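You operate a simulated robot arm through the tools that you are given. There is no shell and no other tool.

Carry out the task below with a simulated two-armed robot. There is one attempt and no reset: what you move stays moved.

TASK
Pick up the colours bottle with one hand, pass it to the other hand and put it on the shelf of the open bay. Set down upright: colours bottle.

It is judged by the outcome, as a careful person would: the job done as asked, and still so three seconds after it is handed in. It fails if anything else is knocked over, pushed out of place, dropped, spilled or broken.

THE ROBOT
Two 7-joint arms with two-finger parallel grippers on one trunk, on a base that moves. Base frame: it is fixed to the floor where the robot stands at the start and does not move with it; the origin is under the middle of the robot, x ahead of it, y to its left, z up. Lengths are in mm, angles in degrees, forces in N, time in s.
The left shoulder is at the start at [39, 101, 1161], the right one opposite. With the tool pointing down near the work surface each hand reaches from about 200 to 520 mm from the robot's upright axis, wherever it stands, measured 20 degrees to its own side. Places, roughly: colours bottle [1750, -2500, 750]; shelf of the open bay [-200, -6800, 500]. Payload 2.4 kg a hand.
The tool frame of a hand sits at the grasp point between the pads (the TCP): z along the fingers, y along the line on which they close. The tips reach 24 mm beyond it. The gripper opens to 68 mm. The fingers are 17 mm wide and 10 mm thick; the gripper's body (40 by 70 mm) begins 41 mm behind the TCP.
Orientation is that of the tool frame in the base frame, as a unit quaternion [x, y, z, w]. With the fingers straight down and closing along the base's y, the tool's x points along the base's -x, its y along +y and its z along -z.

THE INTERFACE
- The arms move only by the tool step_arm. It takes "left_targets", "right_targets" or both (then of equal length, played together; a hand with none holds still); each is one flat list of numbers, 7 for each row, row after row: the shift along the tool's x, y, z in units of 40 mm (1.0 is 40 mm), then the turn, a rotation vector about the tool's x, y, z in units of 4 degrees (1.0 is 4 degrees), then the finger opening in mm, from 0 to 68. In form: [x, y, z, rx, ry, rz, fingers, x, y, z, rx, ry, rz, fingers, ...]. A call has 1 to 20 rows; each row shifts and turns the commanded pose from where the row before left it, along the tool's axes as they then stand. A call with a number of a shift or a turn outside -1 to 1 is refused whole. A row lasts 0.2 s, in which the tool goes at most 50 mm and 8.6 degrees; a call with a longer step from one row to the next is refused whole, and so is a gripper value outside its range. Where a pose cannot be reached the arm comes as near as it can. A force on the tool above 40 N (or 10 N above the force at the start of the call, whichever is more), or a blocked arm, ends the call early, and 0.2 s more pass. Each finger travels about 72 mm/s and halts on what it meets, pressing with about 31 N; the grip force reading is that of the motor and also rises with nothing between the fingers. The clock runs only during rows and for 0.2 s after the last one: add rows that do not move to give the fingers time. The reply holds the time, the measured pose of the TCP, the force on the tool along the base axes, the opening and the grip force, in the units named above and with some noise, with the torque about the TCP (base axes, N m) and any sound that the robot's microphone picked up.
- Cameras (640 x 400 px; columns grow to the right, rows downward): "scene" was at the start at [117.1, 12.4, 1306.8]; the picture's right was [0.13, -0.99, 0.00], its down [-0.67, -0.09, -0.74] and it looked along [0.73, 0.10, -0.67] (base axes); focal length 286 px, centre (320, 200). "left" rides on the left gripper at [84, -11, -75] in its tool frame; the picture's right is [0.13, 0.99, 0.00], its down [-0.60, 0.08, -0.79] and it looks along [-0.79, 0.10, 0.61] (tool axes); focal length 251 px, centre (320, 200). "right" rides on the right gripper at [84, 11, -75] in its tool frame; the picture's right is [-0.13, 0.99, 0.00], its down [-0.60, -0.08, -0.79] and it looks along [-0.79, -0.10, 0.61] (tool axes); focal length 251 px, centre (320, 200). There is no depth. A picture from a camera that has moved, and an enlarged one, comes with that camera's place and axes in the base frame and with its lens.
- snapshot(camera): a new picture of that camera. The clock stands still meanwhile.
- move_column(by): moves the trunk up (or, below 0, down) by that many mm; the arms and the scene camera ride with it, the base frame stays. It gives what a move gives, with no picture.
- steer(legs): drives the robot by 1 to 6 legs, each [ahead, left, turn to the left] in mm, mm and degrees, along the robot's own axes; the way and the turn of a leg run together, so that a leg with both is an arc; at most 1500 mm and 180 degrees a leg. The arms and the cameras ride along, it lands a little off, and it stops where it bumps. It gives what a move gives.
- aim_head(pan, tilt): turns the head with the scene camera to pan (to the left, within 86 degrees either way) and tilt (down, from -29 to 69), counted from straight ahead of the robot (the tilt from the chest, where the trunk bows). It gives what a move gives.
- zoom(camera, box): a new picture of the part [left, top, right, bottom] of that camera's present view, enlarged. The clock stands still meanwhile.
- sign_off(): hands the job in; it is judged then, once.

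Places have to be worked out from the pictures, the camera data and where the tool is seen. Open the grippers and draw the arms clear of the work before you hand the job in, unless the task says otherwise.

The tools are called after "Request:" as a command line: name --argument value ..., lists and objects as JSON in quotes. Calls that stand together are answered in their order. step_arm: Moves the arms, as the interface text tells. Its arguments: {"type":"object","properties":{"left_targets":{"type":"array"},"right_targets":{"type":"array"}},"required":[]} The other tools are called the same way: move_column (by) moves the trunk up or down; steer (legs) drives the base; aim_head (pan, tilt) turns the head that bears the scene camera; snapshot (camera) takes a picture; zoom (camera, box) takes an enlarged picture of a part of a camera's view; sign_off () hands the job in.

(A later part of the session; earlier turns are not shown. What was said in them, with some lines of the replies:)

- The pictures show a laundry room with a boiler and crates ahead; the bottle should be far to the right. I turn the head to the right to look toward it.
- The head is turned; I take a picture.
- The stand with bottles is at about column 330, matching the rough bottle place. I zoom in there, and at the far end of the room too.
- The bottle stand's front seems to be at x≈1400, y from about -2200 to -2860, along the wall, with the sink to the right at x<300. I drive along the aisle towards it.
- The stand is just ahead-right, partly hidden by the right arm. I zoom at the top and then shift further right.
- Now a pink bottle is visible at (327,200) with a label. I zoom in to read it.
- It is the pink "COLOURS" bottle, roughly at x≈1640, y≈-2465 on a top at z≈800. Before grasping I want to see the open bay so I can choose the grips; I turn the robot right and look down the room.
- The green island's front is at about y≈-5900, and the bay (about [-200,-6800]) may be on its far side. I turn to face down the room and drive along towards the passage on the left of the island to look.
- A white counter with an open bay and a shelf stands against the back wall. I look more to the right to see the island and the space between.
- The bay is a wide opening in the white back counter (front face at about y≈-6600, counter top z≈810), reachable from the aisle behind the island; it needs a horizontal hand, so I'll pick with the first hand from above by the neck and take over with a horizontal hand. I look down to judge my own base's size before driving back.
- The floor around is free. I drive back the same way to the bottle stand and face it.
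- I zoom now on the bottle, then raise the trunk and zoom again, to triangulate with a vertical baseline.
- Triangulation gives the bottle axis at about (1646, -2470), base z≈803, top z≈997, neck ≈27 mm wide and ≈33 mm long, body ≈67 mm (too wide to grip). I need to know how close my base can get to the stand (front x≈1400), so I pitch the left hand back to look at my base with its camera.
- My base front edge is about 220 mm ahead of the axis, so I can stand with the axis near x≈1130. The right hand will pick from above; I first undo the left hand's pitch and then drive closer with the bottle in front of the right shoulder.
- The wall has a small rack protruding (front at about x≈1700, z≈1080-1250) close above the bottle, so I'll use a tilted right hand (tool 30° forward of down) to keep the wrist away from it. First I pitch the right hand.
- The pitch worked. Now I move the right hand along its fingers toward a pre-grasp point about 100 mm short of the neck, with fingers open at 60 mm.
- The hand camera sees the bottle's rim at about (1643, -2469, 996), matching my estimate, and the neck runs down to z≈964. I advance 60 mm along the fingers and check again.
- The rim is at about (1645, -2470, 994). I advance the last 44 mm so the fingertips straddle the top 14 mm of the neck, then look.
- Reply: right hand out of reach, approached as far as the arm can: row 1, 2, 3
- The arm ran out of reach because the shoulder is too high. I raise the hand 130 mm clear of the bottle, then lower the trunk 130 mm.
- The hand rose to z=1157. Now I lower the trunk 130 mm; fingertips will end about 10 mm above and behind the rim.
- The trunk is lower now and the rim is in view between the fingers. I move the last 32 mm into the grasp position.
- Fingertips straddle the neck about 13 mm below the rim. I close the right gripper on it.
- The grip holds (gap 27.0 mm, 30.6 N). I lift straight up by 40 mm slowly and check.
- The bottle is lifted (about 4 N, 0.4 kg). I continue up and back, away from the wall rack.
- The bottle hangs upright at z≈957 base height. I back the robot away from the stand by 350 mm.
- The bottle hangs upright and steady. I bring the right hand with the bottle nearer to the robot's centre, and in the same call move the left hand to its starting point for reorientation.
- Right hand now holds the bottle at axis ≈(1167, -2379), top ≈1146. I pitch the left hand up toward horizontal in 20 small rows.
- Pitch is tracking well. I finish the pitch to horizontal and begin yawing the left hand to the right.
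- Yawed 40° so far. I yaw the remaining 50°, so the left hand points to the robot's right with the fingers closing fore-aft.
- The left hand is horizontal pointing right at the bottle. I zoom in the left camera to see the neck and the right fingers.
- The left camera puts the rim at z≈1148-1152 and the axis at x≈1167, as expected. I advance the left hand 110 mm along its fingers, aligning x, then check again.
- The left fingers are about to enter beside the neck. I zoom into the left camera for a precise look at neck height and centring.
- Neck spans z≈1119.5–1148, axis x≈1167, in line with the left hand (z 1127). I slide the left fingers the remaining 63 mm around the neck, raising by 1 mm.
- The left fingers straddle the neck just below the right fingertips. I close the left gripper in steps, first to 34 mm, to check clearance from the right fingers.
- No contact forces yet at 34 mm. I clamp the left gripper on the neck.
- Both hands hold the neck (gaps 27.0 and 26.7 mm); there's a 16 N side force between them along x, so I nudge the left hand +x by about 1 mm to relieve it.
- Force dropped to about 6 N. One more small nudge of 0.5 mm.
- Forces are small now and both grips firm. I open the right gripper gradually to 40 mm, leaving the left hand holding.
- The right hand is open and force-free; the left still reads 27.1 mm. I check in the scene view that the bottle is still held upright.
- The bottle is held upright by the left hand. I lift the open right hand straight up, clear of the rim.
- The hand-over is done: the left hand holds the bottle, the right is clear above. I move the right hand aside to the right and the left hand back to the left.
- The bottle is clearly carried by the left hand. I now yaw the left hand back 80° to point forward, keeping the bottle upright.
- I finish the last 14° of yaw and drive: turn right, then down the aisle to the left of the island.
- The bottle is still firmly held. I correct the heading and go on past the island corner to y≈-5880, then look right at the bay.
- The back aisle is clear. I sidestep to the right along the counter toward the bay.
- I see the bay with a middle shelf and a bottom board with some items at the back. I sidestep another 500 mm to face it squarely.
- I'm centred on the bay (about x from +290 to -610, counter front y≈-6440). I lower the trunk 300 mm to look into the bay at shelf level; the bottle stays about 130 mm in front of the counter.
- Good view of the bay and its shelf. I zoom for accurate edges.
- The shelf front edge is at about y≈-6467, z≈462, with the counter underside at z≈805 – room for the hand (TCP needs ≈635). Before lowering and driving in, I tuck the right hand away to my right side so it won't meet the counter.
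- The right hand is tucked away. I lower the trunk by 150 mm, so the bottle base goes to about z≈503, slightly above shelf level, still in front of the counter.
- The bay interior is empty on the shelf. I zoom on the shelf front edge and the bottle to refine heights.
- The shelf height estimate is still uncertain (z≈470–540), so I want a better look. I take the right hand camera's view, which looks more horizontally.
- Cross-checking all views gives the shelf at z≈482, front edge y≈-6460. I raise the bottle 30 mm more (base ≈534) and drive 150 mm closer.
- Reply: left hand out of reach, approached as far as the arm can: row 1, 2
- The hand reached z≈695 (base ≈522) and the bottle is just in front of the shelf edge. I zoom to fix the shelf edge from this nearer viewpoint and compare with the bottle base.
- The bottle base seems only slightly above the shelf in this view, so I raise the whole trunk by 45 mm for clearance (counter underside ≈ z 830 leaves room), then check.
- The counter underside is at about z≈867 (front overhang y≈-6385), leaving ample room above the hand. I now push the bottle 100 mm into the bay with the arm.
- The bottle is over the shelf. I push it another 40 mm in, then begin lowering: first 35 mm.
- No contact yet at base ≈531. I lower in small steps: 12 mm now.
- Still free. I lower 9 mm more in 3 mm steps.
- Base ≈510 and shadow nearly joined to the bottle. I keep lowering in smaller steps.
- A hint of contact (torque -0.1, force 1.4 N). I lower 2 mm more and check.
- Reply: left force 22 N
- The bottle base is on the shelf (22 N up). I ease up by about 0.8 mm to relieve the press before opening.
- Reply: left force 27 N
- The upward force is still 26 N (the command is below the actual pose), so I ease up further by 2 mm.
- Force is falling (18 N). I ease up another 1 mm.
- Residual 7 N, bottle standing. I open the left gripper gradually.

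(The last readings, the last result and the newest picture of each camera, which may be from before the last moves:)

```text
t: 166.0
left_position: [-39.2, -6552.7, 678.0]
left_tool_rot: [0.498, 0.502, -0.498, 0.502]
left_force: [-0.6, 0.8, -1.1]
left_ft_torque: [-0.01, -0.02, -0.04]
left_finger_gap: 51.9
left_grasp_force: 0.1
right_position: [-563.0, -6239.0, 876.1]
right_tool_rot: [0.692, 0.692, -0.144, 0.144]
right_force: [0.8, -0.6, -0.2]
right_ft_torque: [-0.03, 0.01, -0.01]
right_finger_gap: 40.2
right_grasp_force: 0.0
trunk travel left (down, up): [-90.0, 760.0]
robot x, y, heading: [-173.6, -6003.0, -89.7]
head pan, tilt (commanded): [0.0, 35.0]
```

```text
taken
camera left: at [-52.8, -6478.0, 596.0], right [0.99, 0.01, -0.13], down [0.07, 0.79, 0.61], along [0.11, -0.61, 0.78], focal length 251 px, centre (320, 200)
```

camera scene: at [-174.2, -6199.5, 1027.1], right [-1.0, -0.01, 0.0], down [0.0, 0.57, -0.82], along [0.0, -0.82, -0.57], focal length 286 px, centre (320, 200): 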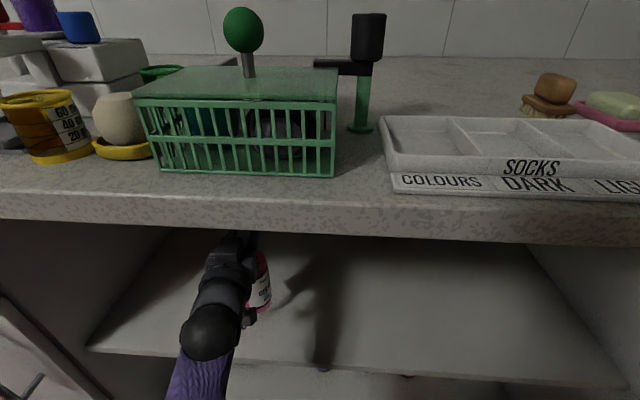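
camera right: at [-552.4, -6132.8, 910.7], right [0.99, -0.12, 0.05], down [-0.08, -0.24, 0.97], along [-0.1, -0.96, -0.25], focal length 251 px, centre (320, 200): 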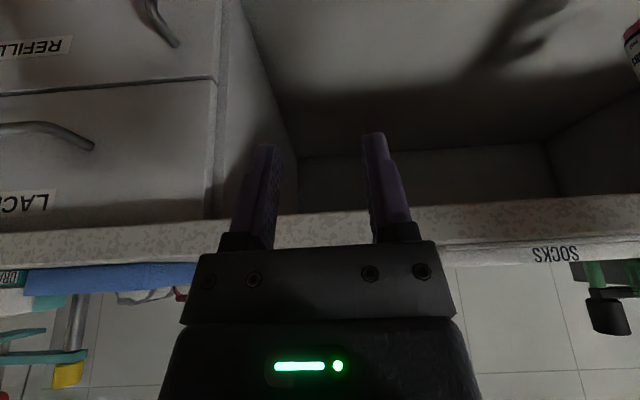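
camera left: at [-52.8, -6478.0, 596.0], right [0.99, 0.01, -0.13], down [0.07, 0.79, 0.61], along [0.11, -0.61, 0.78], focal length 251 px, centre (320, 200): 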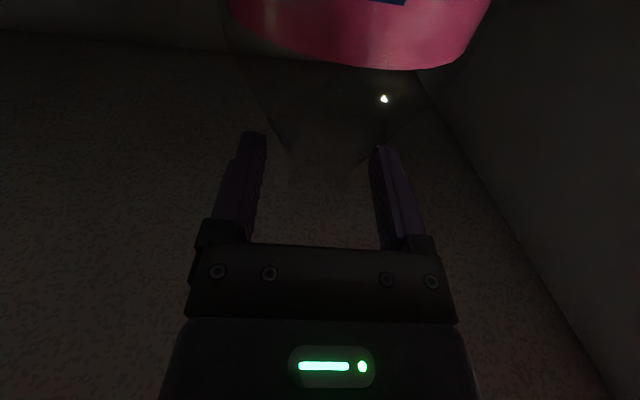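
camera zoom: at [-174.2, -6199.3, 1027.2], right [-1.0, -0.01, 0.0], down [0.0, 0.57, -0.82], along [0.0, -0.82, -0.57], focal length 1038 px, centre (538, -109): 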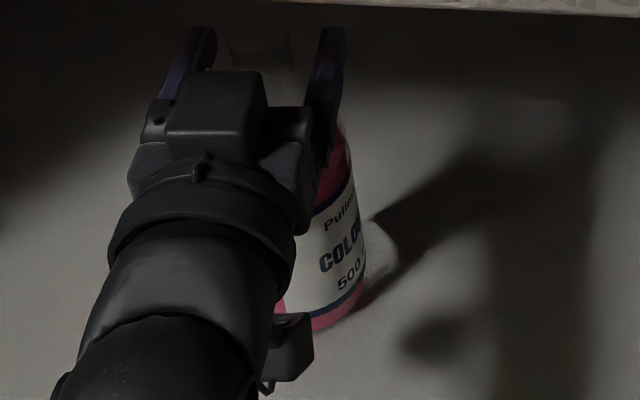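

The bottle stands by itself with the neck centred between the open fingers. I withdraw the left hand straight back, slowly at first.

Request:
step_arm --left_targets '[0, 0, 0, 0, 0, 0, 60, 0, 0, -0.15, 0, 0, 0, 60, 0, 0, -0.25, 0, 0, 0, 60, 0, 0, -0.25, 0, 0, 0, 60, 0, 0, -0.4, 0, 0, 0, 60, 0, 0, -0.5, 0, 0, 0, 60, 0, 0, -0.5, 0, 0, 0, 60, 0, 0, -0.5, 0, 0, 0, 60, 0, 0, -0.5, 0, 0, 0, 60]'

Request:
snapshot --camera "scene"

Request:
snapshot --camera "left"

```text
t: 168.0
left_position: [-41.5, -6431.1, 679.7]
left_tool_rot: [0.497, 0.503, -0.497, 0.503]
left_force: [-0.3, 0.6, -0.1]
left_ft_torque: [0.02, 0.02, 0.0]
left_finger_gap: 59.9
left_grasp_force: 0.1
right_position: [-561.1, -6239.5, 875.0]
right_tool_rot: [0.692, 0.693, -0.143, 0.145]
right_force: [1.4, -0.4, 1.0]
right_ft_torque: [-0.03, 0.03, -0.04]
right_finger_gap: 39.9
right_grasp_force: 0.1
trunk travel left (down, up): [-90.0, 760.0]
robot x, y, heading: [-174.6, -6005.4, -89.6]
head pan, tilt (commanded): [0.0, 35.0]
```

```text
taken
camera scene: at [-174.2, -6199.3, 1027.2], right [-1.0, -0.01, 0.0], down [0.0, 0.57, -0.82], along [0.0, -0.82, -0.57], focal length 286 px, centre (320, 200)
```

scene: 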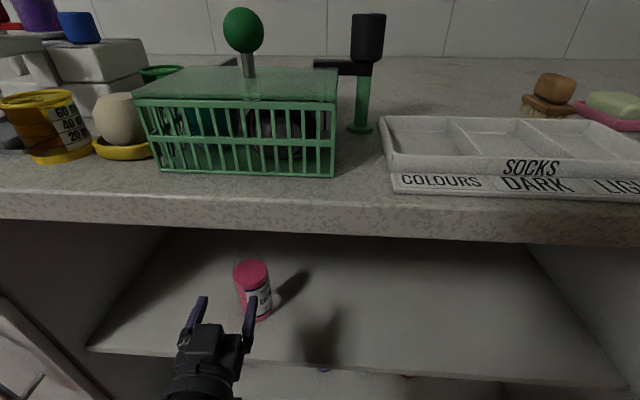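

```text
taken
camera left: at [-54.5, -6356.6, 596.1], right [0.99, 0.01, -0.13], down [0.07, 0.79, 0.61], along [0.11, -0.61, 0.79], focal length 251 px, centre (320, 200)
```

left: 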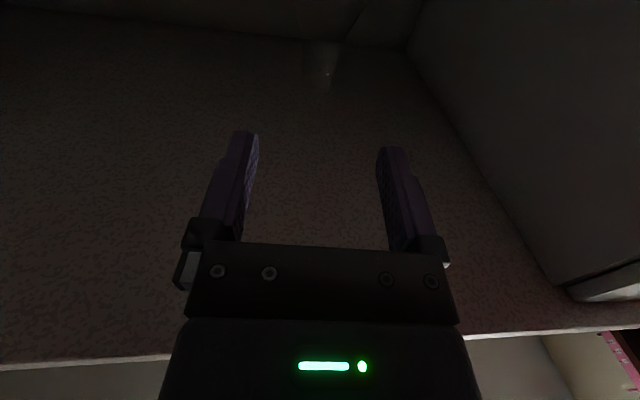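

The bottle stands upright on the shelf, free of the hand. I back the robot off 250 mm to bring both arms clear of the bay and check.

Request:
steer --legs '[[-250, 0, 0]]'

Request:
snapshot --camera "scene"

Request:
zoom --camera "scene" --box '[200, 120, 440, 300]'

```text
t: 169.8
left_position: [-43.3, -6184.7, 680.1]
left_tool_rot: [0.498, 0.503, -0.497, 0.502]
left_force: [-0.3, 0.3, -0.5]
left_ft_torque: [-0.03, 0.02, -0.02]
left_finger_gap: 60.0
left_grasp_force: 0.1
right_position: [-563.6, -5992.3, 875.9]
right_tool_rot: [0.692, 0.692, -0.144, 0.145]
right_force: [-0.3, 1.0, -1.3]
right_ft_torque: [0.02, 0.04, 0.0]
right_finger_gap: 39.9
right_grasp_force: 0.0
trunk travel left (down, up): [-90.0, 760.0]
robot x, y, heading: [-176.2, -5758.1, -89.5]
head pan, tilt (commanded): [0.0, 35.0]
```

```text
taken
camera scene: at [-175.6, -5952.5, 1027.2], right [-1.0, -0.01, 0.0], down [0.0, 0.57, -0.82], along [0.01, -0.82, -0.57], focal length 286 px, centre (320, 200)
```

scene: 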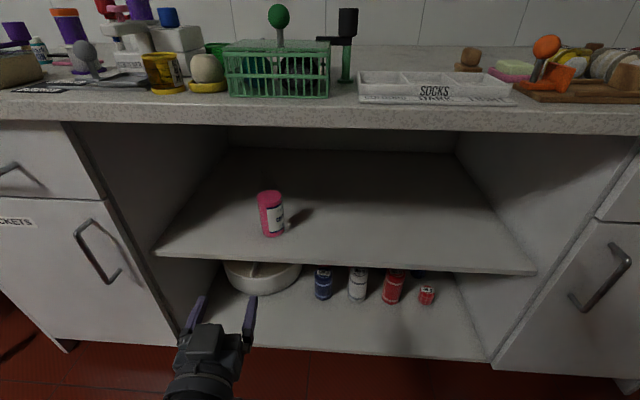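

```text
2.22 times, centred on (320, 210) of scene
camera zoom: at [-175.6, -5952.5, 1027.2], right [-1.0, -0.01, 0.0], down [0.0, 0.57, -0.82], along [0.01, -0.82, -0.57], focal length 634 px, centre (320, 178)
```

zoom: 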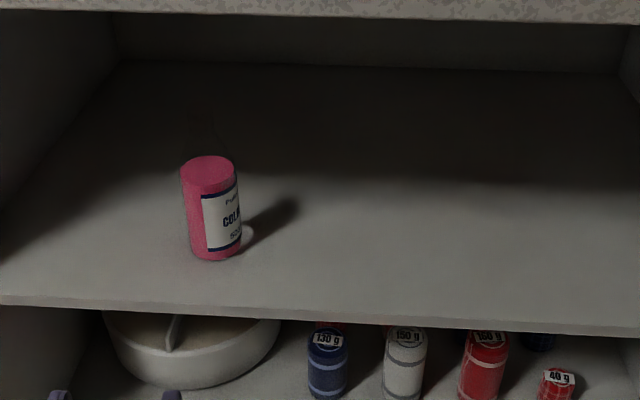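

The colours bottle stands upright on the bay's shelf and nothing else has moved. I open both grippers fully before handing in.

Request:
step_arm --left_targets '[0, 0, 0, 0, 0, 0, 68, 0, 0, 0, 0, 0, 0, 68]' --right_targets '[0, 0, 0, 0, 0, 0, 54, 0, 0, 0, 0, 0, 0, 68]'

Request:
zoom --camera "scene" --box '[240, 160, 320, 250]'

```text
t: 170.4
left_position: [-44.7, -6185.1, 678.7]
left_tool_rot: [0.498, 0.503, -0.498, 0.501]
left_force: [0.7, 0.3, 0.2]
left_ft_torque: [0.0, -0.03, -0.01]
left_finger_gap: 68.1
left_grasp_force: 0.1
right_position: [-564.6, -5992.3, 875.5]
right_tool_rot: [0.692, 0.693, -0.143, 0.144]
right_force: [-0.2, 0.0, -0.8]
right_ft_torque: [0.01, 0.06, -0.05]
right_finger_gap: 67.9
right_grasp_force: 0.1
trunk travel left (down, up): [-90.0, 760.0]
robot x, y, heading: [-175.4, -5759.9, -89.6]
head pan, tilt (commanded): [0.0, 35.0]
```

```text
4.44 times, centred on (280, 205) of scene
camera zoom: at [-175.6, -5952.4, 1027.2], right [-1.0, -0.01, 0.0], down [0.0, 0.57, -0.82], along [0.01, -0.82, -0.57], focal length 1269 px, centre (498, 178)
```

zoom: 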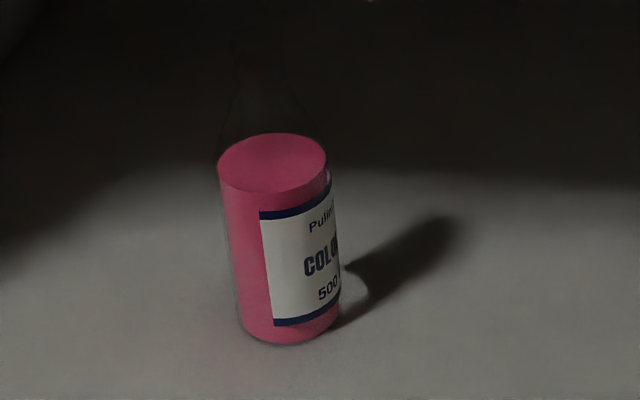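

The bottle stands upright and still on the shelf, both grippers are open and both arms are clear of the bay. I hand the job in.

Request:
sign_off

```text
The job is handed in.
```

The colours bottle is standing upright on the shelf of the open bay, about 100 mm in from the front edge, and I have handed the job in.

I picked it up by the neck with the right hand and passed it to the left hand in the air. The left hand then set it on the shelf. In the last picture it was standing still with nothing touching it.

Nothing was knocked over or displaced that I could see around the bay and the shelf. I did not go back to look at the bottle stand after leaving it, but the last picture there showed the other items in place. Both grippers are open and both arms are clear of the bay.
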